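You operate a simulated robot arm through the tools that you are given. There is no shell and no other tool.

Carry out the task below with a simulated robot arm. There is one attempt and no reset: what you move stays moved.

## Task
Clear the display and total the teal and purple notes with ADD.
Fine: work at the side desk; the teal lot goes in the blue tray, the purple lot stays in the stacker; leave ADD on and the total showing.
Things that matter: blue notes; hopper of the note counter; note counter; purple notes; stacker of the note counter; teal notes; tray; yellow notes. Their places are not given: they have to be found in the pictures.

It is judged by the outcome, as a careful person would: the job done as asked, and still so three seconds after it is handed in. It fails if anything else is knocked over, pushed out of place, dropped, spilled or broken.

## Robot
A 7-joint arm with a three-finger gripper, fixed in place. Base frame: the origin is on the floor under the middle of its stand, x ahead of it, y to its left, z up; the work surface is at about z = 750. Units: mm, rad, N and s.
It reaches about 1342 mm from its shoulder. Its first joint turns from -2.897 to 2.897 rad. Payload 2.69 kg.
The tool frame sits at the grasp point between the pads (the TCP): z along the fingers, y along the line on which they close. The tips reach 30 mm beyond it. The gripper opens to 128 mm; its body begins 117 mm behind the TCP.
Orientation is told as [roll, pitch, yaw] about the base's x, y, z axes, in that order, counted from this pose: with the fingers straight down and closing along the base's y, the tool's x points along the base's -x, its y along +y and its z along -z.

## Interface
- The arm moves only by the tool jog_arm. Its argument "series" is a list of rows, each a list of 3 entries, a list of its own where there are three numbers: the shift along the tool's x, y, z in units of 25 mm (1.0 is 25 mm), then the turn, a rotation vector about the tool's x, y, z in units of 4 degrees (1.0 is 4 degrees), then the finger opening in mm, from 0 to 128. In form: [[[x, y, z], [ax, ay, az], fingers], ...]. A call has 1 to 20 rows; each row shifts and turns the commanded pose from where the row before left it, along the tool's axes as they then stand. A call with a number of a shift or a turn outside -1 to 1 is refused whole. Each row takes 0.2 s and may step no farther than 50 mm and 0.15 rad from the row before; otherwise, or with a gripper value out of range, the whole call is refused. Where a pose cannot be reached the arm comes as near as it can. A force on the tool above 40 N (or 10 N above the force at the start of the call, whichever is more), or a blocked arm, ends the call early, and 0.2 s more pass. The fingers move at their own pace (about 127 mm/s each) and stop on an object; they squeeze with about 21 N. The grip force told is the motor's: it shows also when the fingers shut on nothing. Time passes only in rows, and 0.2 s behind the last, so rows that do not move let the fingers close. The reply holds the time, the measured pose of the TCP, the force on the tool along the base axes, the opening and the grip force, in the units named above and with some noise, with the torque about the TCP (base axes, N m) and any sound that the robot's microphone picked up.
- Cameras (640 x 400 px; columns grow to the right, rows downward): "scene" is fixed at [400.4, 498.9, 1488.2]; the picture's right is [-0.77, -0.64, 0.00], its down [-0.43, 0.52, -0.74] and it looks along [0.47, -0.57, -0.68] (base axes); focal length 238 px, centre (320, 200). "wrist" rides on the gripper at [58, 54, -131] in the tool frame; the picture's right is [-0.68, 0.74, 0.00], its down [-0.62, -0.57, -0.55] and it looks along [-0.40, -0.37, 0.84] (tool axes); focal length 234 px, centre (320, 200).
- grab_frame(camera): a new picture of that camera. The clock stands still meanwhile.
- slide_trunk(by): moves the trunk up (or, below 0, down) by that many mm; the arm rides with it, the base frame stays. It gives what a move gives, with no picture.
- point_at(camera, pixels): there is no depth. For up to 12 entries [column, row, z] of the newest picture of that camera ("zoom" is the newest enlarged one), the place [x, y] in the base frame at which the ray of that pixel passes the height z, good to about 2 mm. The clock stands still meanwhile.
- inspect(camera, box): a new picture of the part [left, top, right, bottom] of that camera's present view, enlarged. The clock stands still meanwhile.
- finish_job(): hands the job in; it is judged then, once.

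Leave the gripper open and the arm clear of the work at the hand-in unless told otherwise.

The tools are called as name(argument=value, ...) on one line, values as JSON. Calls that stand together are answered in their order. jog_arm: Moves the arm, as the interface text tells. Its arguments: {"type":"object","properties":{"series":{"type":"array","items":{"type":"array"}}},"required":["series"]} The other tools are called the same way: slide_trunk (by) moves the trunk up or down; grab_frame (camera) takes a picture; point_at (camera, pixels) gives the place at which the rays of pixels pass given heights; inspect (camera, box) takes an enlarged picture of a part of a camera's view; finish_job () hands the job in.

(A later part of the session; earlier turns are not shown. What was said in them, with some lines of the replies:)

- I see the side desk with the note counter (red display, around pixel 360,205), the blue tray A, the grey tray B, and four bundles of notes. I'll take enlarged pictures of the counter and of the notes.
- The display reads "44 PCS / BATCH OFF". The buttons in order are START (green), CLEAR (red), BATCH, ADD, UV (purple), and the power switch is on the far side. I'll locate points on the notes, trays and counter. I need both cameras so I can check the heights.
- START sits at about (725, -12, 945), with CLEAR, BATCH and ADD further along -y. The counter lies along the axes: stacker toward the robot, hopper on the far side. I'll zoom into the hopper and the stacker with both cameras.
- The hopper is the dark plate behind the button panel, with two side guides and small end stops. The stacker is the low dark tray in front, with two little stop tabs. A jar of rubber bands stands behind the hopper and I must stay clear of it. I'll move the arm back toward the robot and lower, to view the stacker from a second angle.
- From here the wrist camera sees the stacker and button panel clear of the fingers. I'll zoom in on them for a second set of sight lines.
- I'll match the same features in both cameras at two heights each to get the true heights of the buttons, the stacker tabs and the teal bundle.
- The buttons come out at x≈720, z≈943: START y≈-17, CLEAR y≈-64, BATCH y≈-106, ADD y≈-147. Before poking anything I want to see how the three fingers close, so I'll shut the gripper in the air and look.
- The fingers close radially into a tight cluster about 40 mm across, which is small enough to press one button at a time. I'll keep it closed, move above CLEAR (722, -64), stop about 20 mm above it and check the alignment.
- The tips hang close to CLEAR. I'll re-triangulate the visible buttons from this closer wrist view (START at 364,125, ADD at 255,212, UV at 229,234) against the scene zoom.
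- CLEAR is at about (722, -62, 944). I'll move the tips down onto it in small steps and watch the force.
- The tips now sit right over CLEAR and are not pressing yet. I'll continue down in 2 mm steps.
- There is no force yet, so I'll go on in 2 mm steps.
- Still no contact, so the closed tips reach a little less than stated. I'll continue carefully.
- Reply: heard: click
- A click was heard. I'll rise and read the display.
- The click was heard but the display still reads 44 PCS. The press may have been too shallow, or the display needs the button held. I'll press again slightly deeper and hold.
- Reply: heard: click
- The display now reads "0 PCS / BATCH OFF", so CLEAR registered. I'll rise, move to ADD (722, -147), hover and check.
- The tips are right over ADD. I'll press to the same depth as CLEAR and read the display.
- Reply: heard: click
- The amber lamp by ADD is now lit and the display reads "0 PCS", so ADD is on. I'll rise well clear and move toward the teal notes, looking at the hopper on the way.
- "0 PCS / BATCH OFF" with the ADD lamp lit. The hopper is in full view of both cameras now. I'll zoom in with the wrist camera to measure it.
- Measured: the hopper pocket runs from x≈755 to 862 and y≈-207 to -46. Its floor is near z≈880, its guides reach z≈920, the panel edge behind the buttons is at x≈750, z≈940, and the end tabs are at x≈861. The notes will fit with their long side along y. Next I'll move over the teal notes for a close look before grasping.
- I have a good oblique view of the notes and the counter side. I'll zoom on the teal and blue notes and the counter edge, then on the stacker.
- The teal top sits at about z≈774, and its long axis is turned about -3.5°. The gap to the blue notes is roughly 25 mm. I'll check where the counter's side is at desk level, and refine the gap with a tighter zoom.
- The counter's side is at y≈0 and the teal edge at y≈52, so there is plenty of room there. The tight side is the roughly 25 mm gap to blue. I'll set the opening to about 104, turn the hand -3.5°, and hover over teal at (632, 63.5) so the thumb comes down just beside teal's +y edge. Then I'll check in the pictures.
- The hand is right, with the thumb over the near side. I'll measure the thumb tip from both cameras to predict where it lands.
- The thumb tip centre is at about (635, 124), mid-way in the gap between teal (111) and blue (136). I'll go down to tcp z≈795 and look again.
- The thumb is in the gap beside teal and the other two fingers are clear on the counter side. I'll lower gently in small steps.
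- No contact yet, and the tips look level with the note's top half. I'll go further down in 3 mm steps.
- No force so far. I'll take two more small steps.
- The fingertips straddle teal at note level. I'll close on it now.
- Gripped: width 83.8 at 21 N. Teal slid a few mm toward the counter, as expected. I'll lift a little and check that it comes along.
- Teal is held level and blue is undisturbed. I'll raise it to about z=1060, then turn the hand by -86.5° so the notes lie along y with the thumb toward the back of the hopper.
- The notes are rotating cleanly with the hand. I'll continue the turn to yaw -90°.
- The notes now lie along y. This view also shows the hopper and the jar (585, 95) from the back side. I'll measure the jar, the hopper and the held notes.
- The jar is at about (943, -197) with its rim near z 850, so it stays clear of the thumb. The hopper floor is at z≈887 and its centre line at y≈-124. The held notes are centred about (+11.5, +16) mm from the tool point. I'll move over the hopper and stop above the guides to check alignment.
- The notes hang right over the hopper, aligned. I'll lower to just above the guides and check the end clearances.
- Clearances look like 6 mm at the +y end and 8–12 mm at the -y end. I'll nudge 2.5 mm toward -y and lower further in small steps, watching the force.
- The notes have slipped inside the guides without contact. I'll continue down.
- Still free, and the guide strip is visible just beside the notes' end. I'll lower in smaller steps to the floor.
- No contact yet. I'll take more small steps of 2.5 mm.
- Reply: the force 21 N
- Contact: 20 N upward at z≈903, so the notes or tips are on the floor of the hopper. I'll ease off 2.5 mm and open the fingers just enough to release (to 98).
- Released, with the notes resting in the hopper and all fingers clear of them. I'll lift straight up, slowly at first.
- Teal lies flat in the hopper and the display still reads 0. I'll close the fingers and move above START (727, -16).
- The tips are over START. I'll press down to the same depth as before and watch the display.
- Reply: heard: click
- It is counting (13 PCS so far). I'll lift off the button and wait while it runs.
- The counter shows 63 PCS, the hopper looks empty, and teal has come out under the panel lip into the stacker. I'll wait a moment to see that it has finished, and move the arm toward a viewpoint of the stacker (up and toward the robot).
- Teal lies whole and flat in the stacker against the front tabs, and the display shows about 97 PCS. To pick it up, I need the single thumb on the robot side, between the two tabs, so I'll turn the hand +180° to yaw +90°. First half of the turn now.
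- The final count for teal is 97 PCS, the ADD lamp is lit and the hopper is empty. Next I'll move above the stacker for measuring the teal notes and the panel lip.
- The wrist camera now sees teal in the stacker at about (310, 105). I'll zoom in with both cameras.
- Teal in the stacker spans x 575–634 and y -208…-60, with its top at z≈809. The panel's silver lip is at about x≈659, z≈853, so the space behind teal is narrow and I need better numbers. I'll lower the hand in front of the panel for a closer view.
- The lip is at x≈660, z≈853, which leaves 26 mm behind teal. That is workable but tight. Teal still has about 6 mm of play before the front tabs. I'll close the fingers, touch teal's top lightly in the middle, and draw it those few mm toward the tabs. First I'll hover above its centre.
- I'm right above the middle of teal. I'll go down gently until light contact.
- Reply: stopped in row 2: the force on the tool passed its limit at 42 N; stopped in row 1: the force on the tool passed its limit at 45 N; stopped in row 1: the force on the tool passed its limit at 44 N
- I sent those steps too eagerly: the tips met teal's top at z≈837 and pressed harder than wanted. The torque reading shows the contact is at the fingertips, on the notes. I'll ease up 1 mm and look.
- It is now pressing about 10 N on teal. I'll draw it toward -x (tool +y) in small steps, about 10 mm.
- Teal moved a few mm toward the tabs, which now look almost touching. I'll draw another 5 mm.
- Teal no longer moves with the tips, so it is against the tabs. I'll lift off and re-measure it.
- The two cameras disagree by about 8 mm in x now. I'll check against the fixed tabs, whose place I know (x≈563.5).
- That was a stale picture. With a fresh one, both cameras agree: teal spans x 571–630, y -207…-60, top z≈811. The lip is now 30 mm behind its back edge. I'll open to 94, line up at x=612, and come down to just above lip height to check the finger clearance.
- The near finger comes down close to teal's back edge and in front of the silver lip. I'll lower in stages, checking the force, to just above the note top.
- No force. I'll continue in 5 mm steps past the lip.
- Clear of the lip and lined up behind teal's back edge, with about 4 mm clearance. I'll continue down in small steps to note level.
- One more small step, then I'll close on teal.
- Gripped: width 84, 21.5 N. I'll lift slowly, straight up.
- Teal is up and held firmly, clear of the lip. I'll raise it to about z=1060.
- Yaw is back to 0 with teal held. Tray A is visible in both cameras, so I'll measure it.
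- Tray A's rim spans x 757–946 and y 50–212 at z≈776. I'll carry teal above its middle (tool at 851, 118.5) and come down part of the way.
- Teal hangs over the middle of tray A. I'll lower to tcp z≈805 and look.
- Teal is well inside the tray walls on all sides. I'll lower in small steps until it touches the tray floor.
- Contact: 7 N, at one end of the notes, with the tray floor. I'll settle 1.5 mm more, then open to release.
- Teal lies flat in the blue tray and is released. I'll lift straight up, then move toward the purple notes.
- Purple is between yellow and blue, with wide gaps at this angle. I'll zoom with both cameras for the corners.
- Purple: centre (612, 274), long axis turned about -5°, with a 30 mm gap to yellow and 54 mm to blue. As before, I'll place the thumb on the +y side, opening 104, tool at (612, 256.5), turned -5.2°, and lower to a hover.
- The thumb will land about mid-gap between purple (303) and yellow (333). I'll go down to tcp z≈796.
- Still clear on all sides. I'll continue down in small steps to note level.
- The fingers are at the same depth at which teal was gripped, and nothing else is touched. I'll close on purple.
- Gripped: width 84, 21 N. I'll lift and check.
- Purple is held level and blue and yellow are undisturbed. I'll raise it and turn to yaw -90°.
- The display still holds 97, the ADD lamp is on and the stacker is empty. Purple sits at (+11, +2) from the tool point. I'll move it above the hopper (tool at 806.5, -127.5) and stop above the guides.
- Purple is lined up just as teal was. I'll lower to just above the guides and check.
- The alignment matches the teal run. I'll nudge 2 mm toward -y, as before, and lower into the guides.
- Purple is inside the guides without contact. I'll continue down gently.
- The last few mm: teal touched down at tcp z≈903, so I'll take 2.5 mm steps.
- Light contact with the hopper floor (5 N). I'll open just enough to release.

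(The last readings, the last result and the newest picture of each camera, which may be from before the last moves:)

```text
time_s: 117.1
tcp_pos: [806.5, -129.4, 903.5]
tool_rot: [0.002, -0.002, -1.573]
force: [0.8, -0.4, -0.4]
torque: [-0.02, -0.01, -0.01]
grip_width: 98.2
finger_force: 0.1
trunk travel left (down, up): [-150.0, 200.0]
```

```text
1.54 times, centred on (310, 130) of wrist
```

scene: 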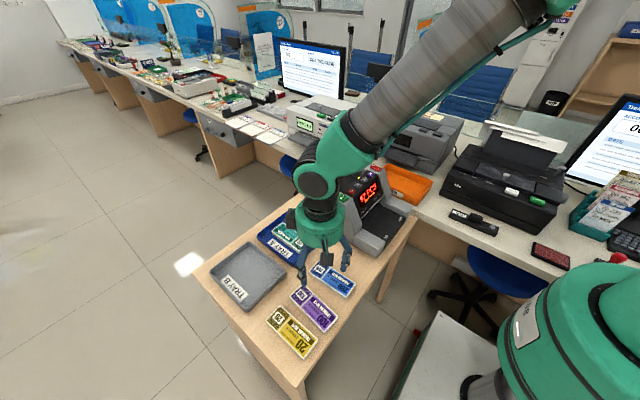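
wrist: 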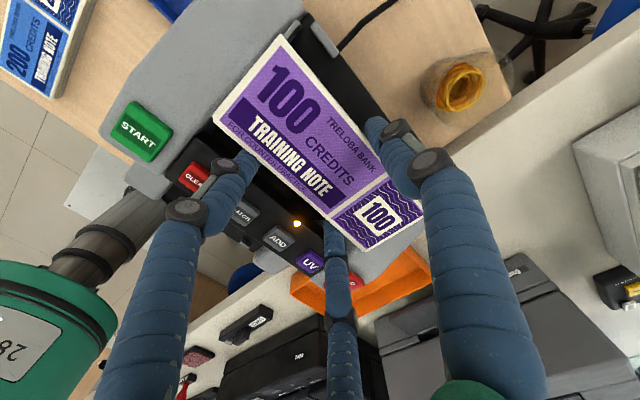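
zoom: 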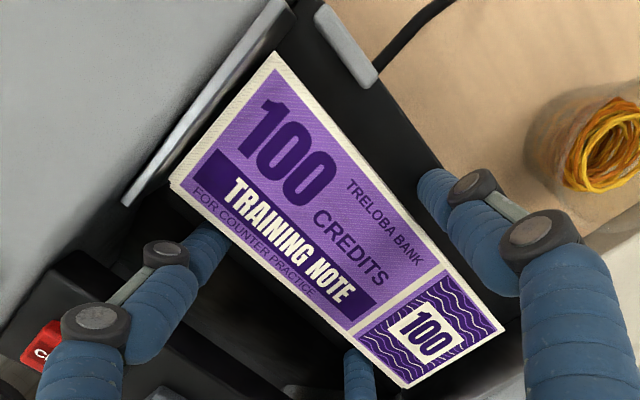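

Released, and purple rests in the hopper. I'll lift straight up.

jog_arm(series=[[[0, 0, -0.3], [0, 0, 0], 98], [[0, 0, -0.5], [0, 0, 0], 98], [[0, 0, -0.8], [0, 0, 0], 98], [[0, 0, -1], [0, 0, 0], 98], [[0, 0, -1], [0, 0, 0], 98], [[0, 0, -1], [0, 0, 0], 98], [[0, 0, -1], [0, 0, 0], 98]])

inspect(camera="scene", box=[310, 150, 374, 200])

```text
time_s: 118.7
tcp_pos: [806.2, -127.7, 1043.1]
tool_rot: [-0.001, -0.002, -1.571]
force: [0.3, 0.5, -0.2]
torque: [0.0, 0.03, -0.01]
grip_width: 98.1
finger_force: 0.1
trunk travel left (down, up): [-150.0, 200.0]
```

```text
8.00 times, centred on (342, 175) of scene
```

zoom: 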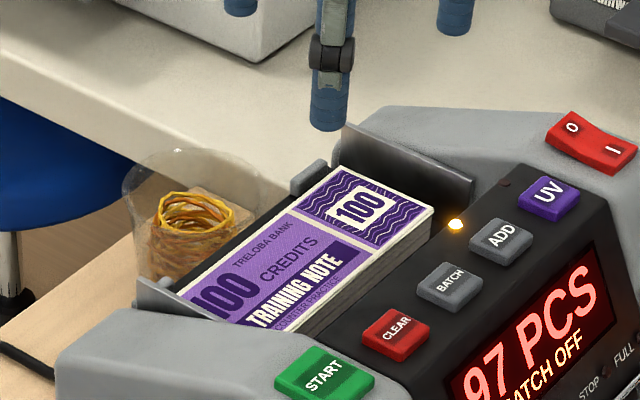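

Purple lies flat in the hopper, with 97 still shown and ADD on. I'll close the fingers and hover over START.

jog_arm(series=[[[0.747, -0.523, 0], [0, 0, 0], 60], [[0.747, -0.523, 0], [0, 0, 0], 20], [[0.747, -0.523, 0], [0, 0, 0], 0], [[0.747, -0.523, 0], [0, 0, 0], 0], [[0.747, -0.523, 0], [0, 0, 0], 0], [[0.747, -0.523, 0], [0, 0, 0], 0], [[0, 0, 0.9], [0, 0, 0], 0], [[0, 0, 0.9], [0, 0, 0], 0], [[0, 0, 0.88], [0, 0, 0], 0]])

inspect(camera="scene", box=[315, 165, 379, 215])

inspect(camera="wrist", box=[220, 80, 420, 260])

```text
time_s: 120.7
tcp_pos: [728.3, -18.0, 976.2]
tool_rot: [0.002, 0.0, -1.573]
force: [-0.6, -1.3, -0.2]
torque: [0.03, 0.03, 0.02]
grip_width: 2.0
finger_force: 21.3
trunk travel left (down, up): [-150.0, 200.0]
```

```text
8.00 times, centred on (347, 190) of scene
```

zoom: 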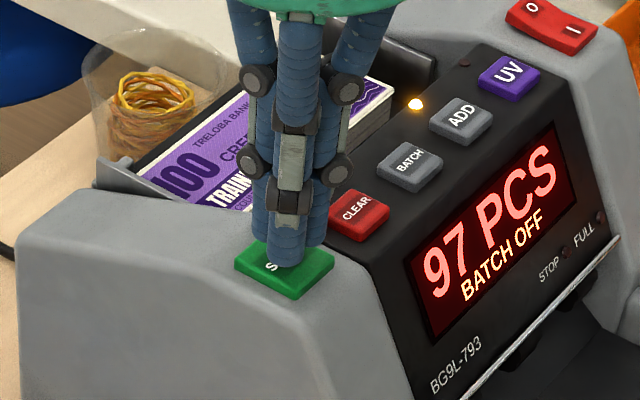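

```text
2.22 times, centred on (320, 170) of wrist
```

zoom: 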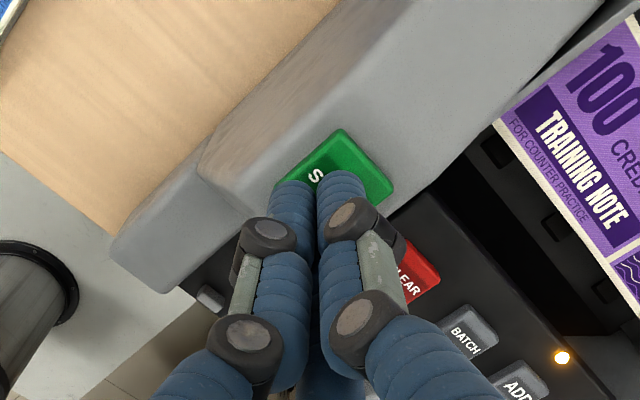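

The tips are over START but slightly toward CLEAR. I'll shift 4 mm away from CLEAR first, then press.

jog_arm(series=[[[0.18, 0, 0], [0, 0, 0], 0], [[0, 0, 0.3], [0, 0, 0], 0], [[0, 0, 0.2], [0, 0, 0], 0], [[0, 0, 0.08], [0, 0, 0], 0], [[0, 0, 0.08], [0, 0, 0], 0], [[0, 0, 0], [0, 0, 0], 0]])

inspect(camera="scene", box=[315, 165, 379, 215])

```text
time_s: 122.1
tcp_pos: [727.7, -11.6, 959.8]
tool_rot: [0.003, -0.004, -1.573]
force: [-0.2, -2.7, 7.9]
torque: [-0.09, 0.02, -0.01]
grip_width: 6.0
finger_force: 31.0
trunk travel left (down, up): [-150.0, 200.0]
heard: click
```

```text
8.00 times, centred on (347, 190) of scene
```

zoom: 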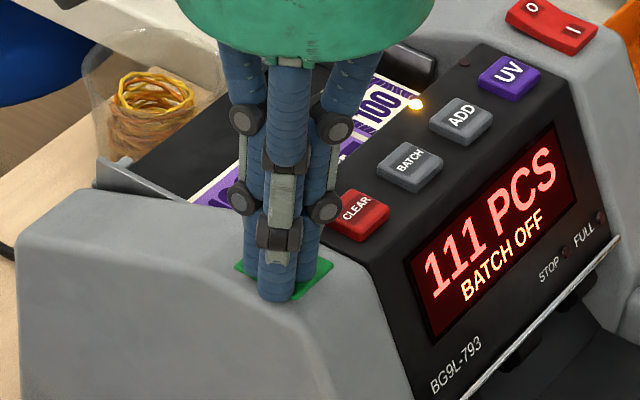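

The count continues from 97 (now 111 PCS), so ADD is totalling. I'll lift off and let it finish.

jog_arm(series=[[[0, 0, -0.4], [0, 0, 0], 0], [[0, 0, -0.8], [0, 0, 0], 0], [[0, 0, -1], [0, 0, 0], 0], [[0, 0, -1], [0, 0, 0], 0], [[0, 0, -1], [0, 0, 0], 0], [[0, 0, -1], [0, 0, 0], 0], [[0, 0, -1], [0, 0, 0], 30], [[0, 0, -1], [0, 0, 0], 60], [[0, 0, 0], [0, 0, 0], 100], [[0, 0, 0], [0, 0, 0], 100], [[0, 0, 0], [0, 0, 0], 100], [[0, 0, 0], [0, 0, 0], 100], [[0, 0, 0], [0, 0, 0], 100], [[0, 0, 0], [0, 0, 0], 100], [[0, 0, 0], [0, 0, 0], 100], [[0, 0, 0], [0, 0, 0], 100], [[0, 0, 0], [0, 0, 0], 100], [[0, 0, 0], [0, 0, 0], 100], [[0, 0, 0], [0, 0, 0], 100], [[0, 0, 0], [0, 0, 0], 100]])

inspect(camera="scene", box=[310, 160, 430, 250])

```text
time_s: 126.3
tcp_pos: [727.6, -14.0, 1141.5]
tool_rot: [0.001, -0.003, -1.573]
force: [0.6, 0.5, -0.3]
torque: [0.0, 0.01, 0.01]
grip_width: 100.0
finger_force: 0.0
trunk travel left (down, up): [-150.0, 200.0]
```

```text
4.44 times, centred on (370, 205) of scene
```

zoom: 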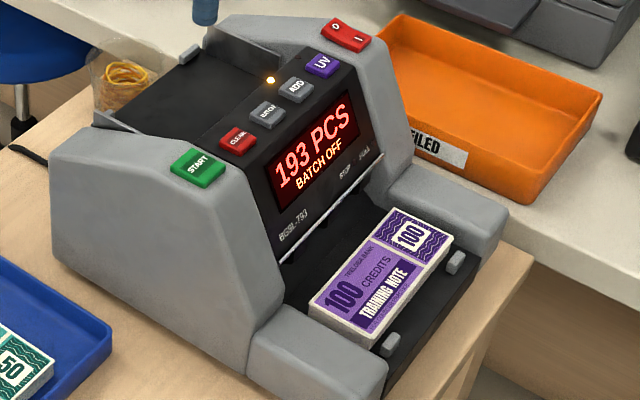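

The display shows 193 PCS with ADD lit, and purple lies in the stacker. I'll raise the arm well clear, open the gripper fully, and check that the total is final.

jog_arm(series=[[[0, 0, -1], [0, 0, 0], 128], [[0, 0, -1], [0, 0, 0], 128], [[0, 0, -1], [0, 0, 0], 128], [[0, 0, -1], [0, 0, 0], 128], [[0, 0, 0], [0, 0, 0], 128], [[0, 0, 0], [0, 0, 0], 128], [[0, 0, 0], [0, 0, 0], 128], [[0, 0, 0], [0, 0, 0], 128], [[0, 0, 0], [0, 0, 0], 128], [[0, 0, 0], [0, 0, 0], 128], [[0, 0, 0], [0, 0, 0], 128], [[0, 0, 0], [0, 0, 0], 128]])

inspect(camera="scene", box=[310, 160, 430, 250])

grab_frame(camera="scene")

inspect(camera="scene", box=[200, 200, 400, 370])

```text
time_s: 128.9
tcp_pos: [729.2, -12.2, 1241.4]
tool_rot: [0.001, -0.002, -1.573]
force: [-0.3, 0.6, -0.2]
torque: [-0.02, 0.0, 0.0]
grip_width: 128.1
finger_force: 0.1
trunk travel left (down, up): [-150.0, 200.0]
```

```text
4.44 times, centred on (370, 205) of scene
```

zoom: 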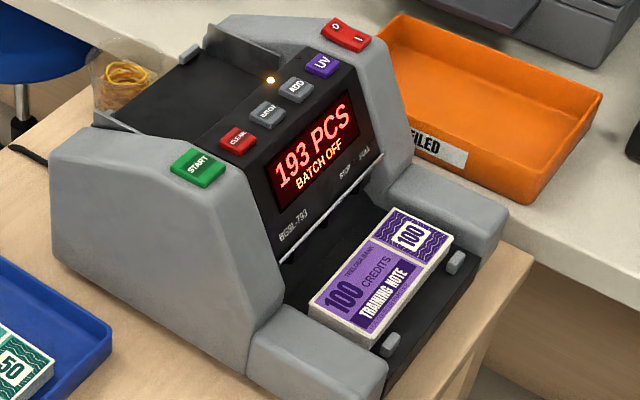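

```text
taken
```

scene: 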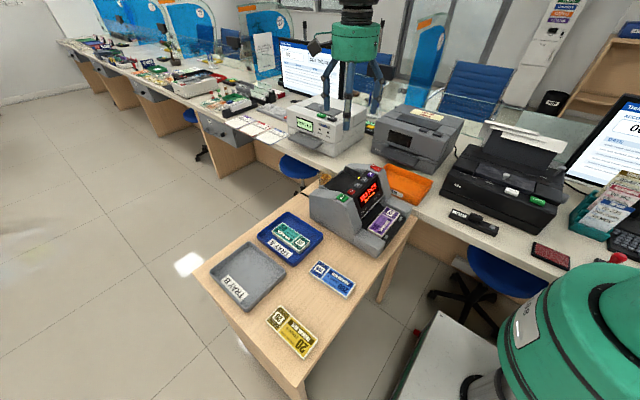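

```text
2.35 times, centred on (300, 285) of scene
```

zoom: 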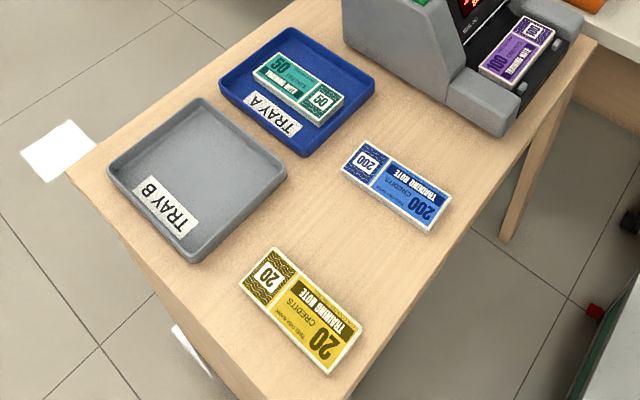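

Everything is as asked. The total stays at 193 PCS (97 teal plus purple), the ADD lamp is on, and the hopper is empty. Purple is in the stacker, teal lies in blue tray A, and the blue and yellow notes are untouched. The gripper is open and high above the work. I'm handing in.

finish_job()

```text
The job is handed in.
```

The display was cleared, ADD was switched on, and the teal and purple notes were totalled: the counter reads **193 PCS** (97 of those are teal). I handed the job in.

- **Teal notes:** lying flat in the blue tray (Tray A).
- **Purple notes:** left in the stacker.
- **Counter:** the ADD lamp is on, the total is showing and the hopper is empty.
- **Everything else:** the blue and yellow notes and Tray B look undisturbed in the last pictures, and the gripper is open and well above the work.

Two things happened along the way. My first press on CLEAR was too shallow and did not register, so I pressed it again. While sliding the teal notes toward the stacker's front tabs to make room for the fingers, I pressed on them harder than intended, about 42–45 N at the peak. They looked intact when I lifted them out.
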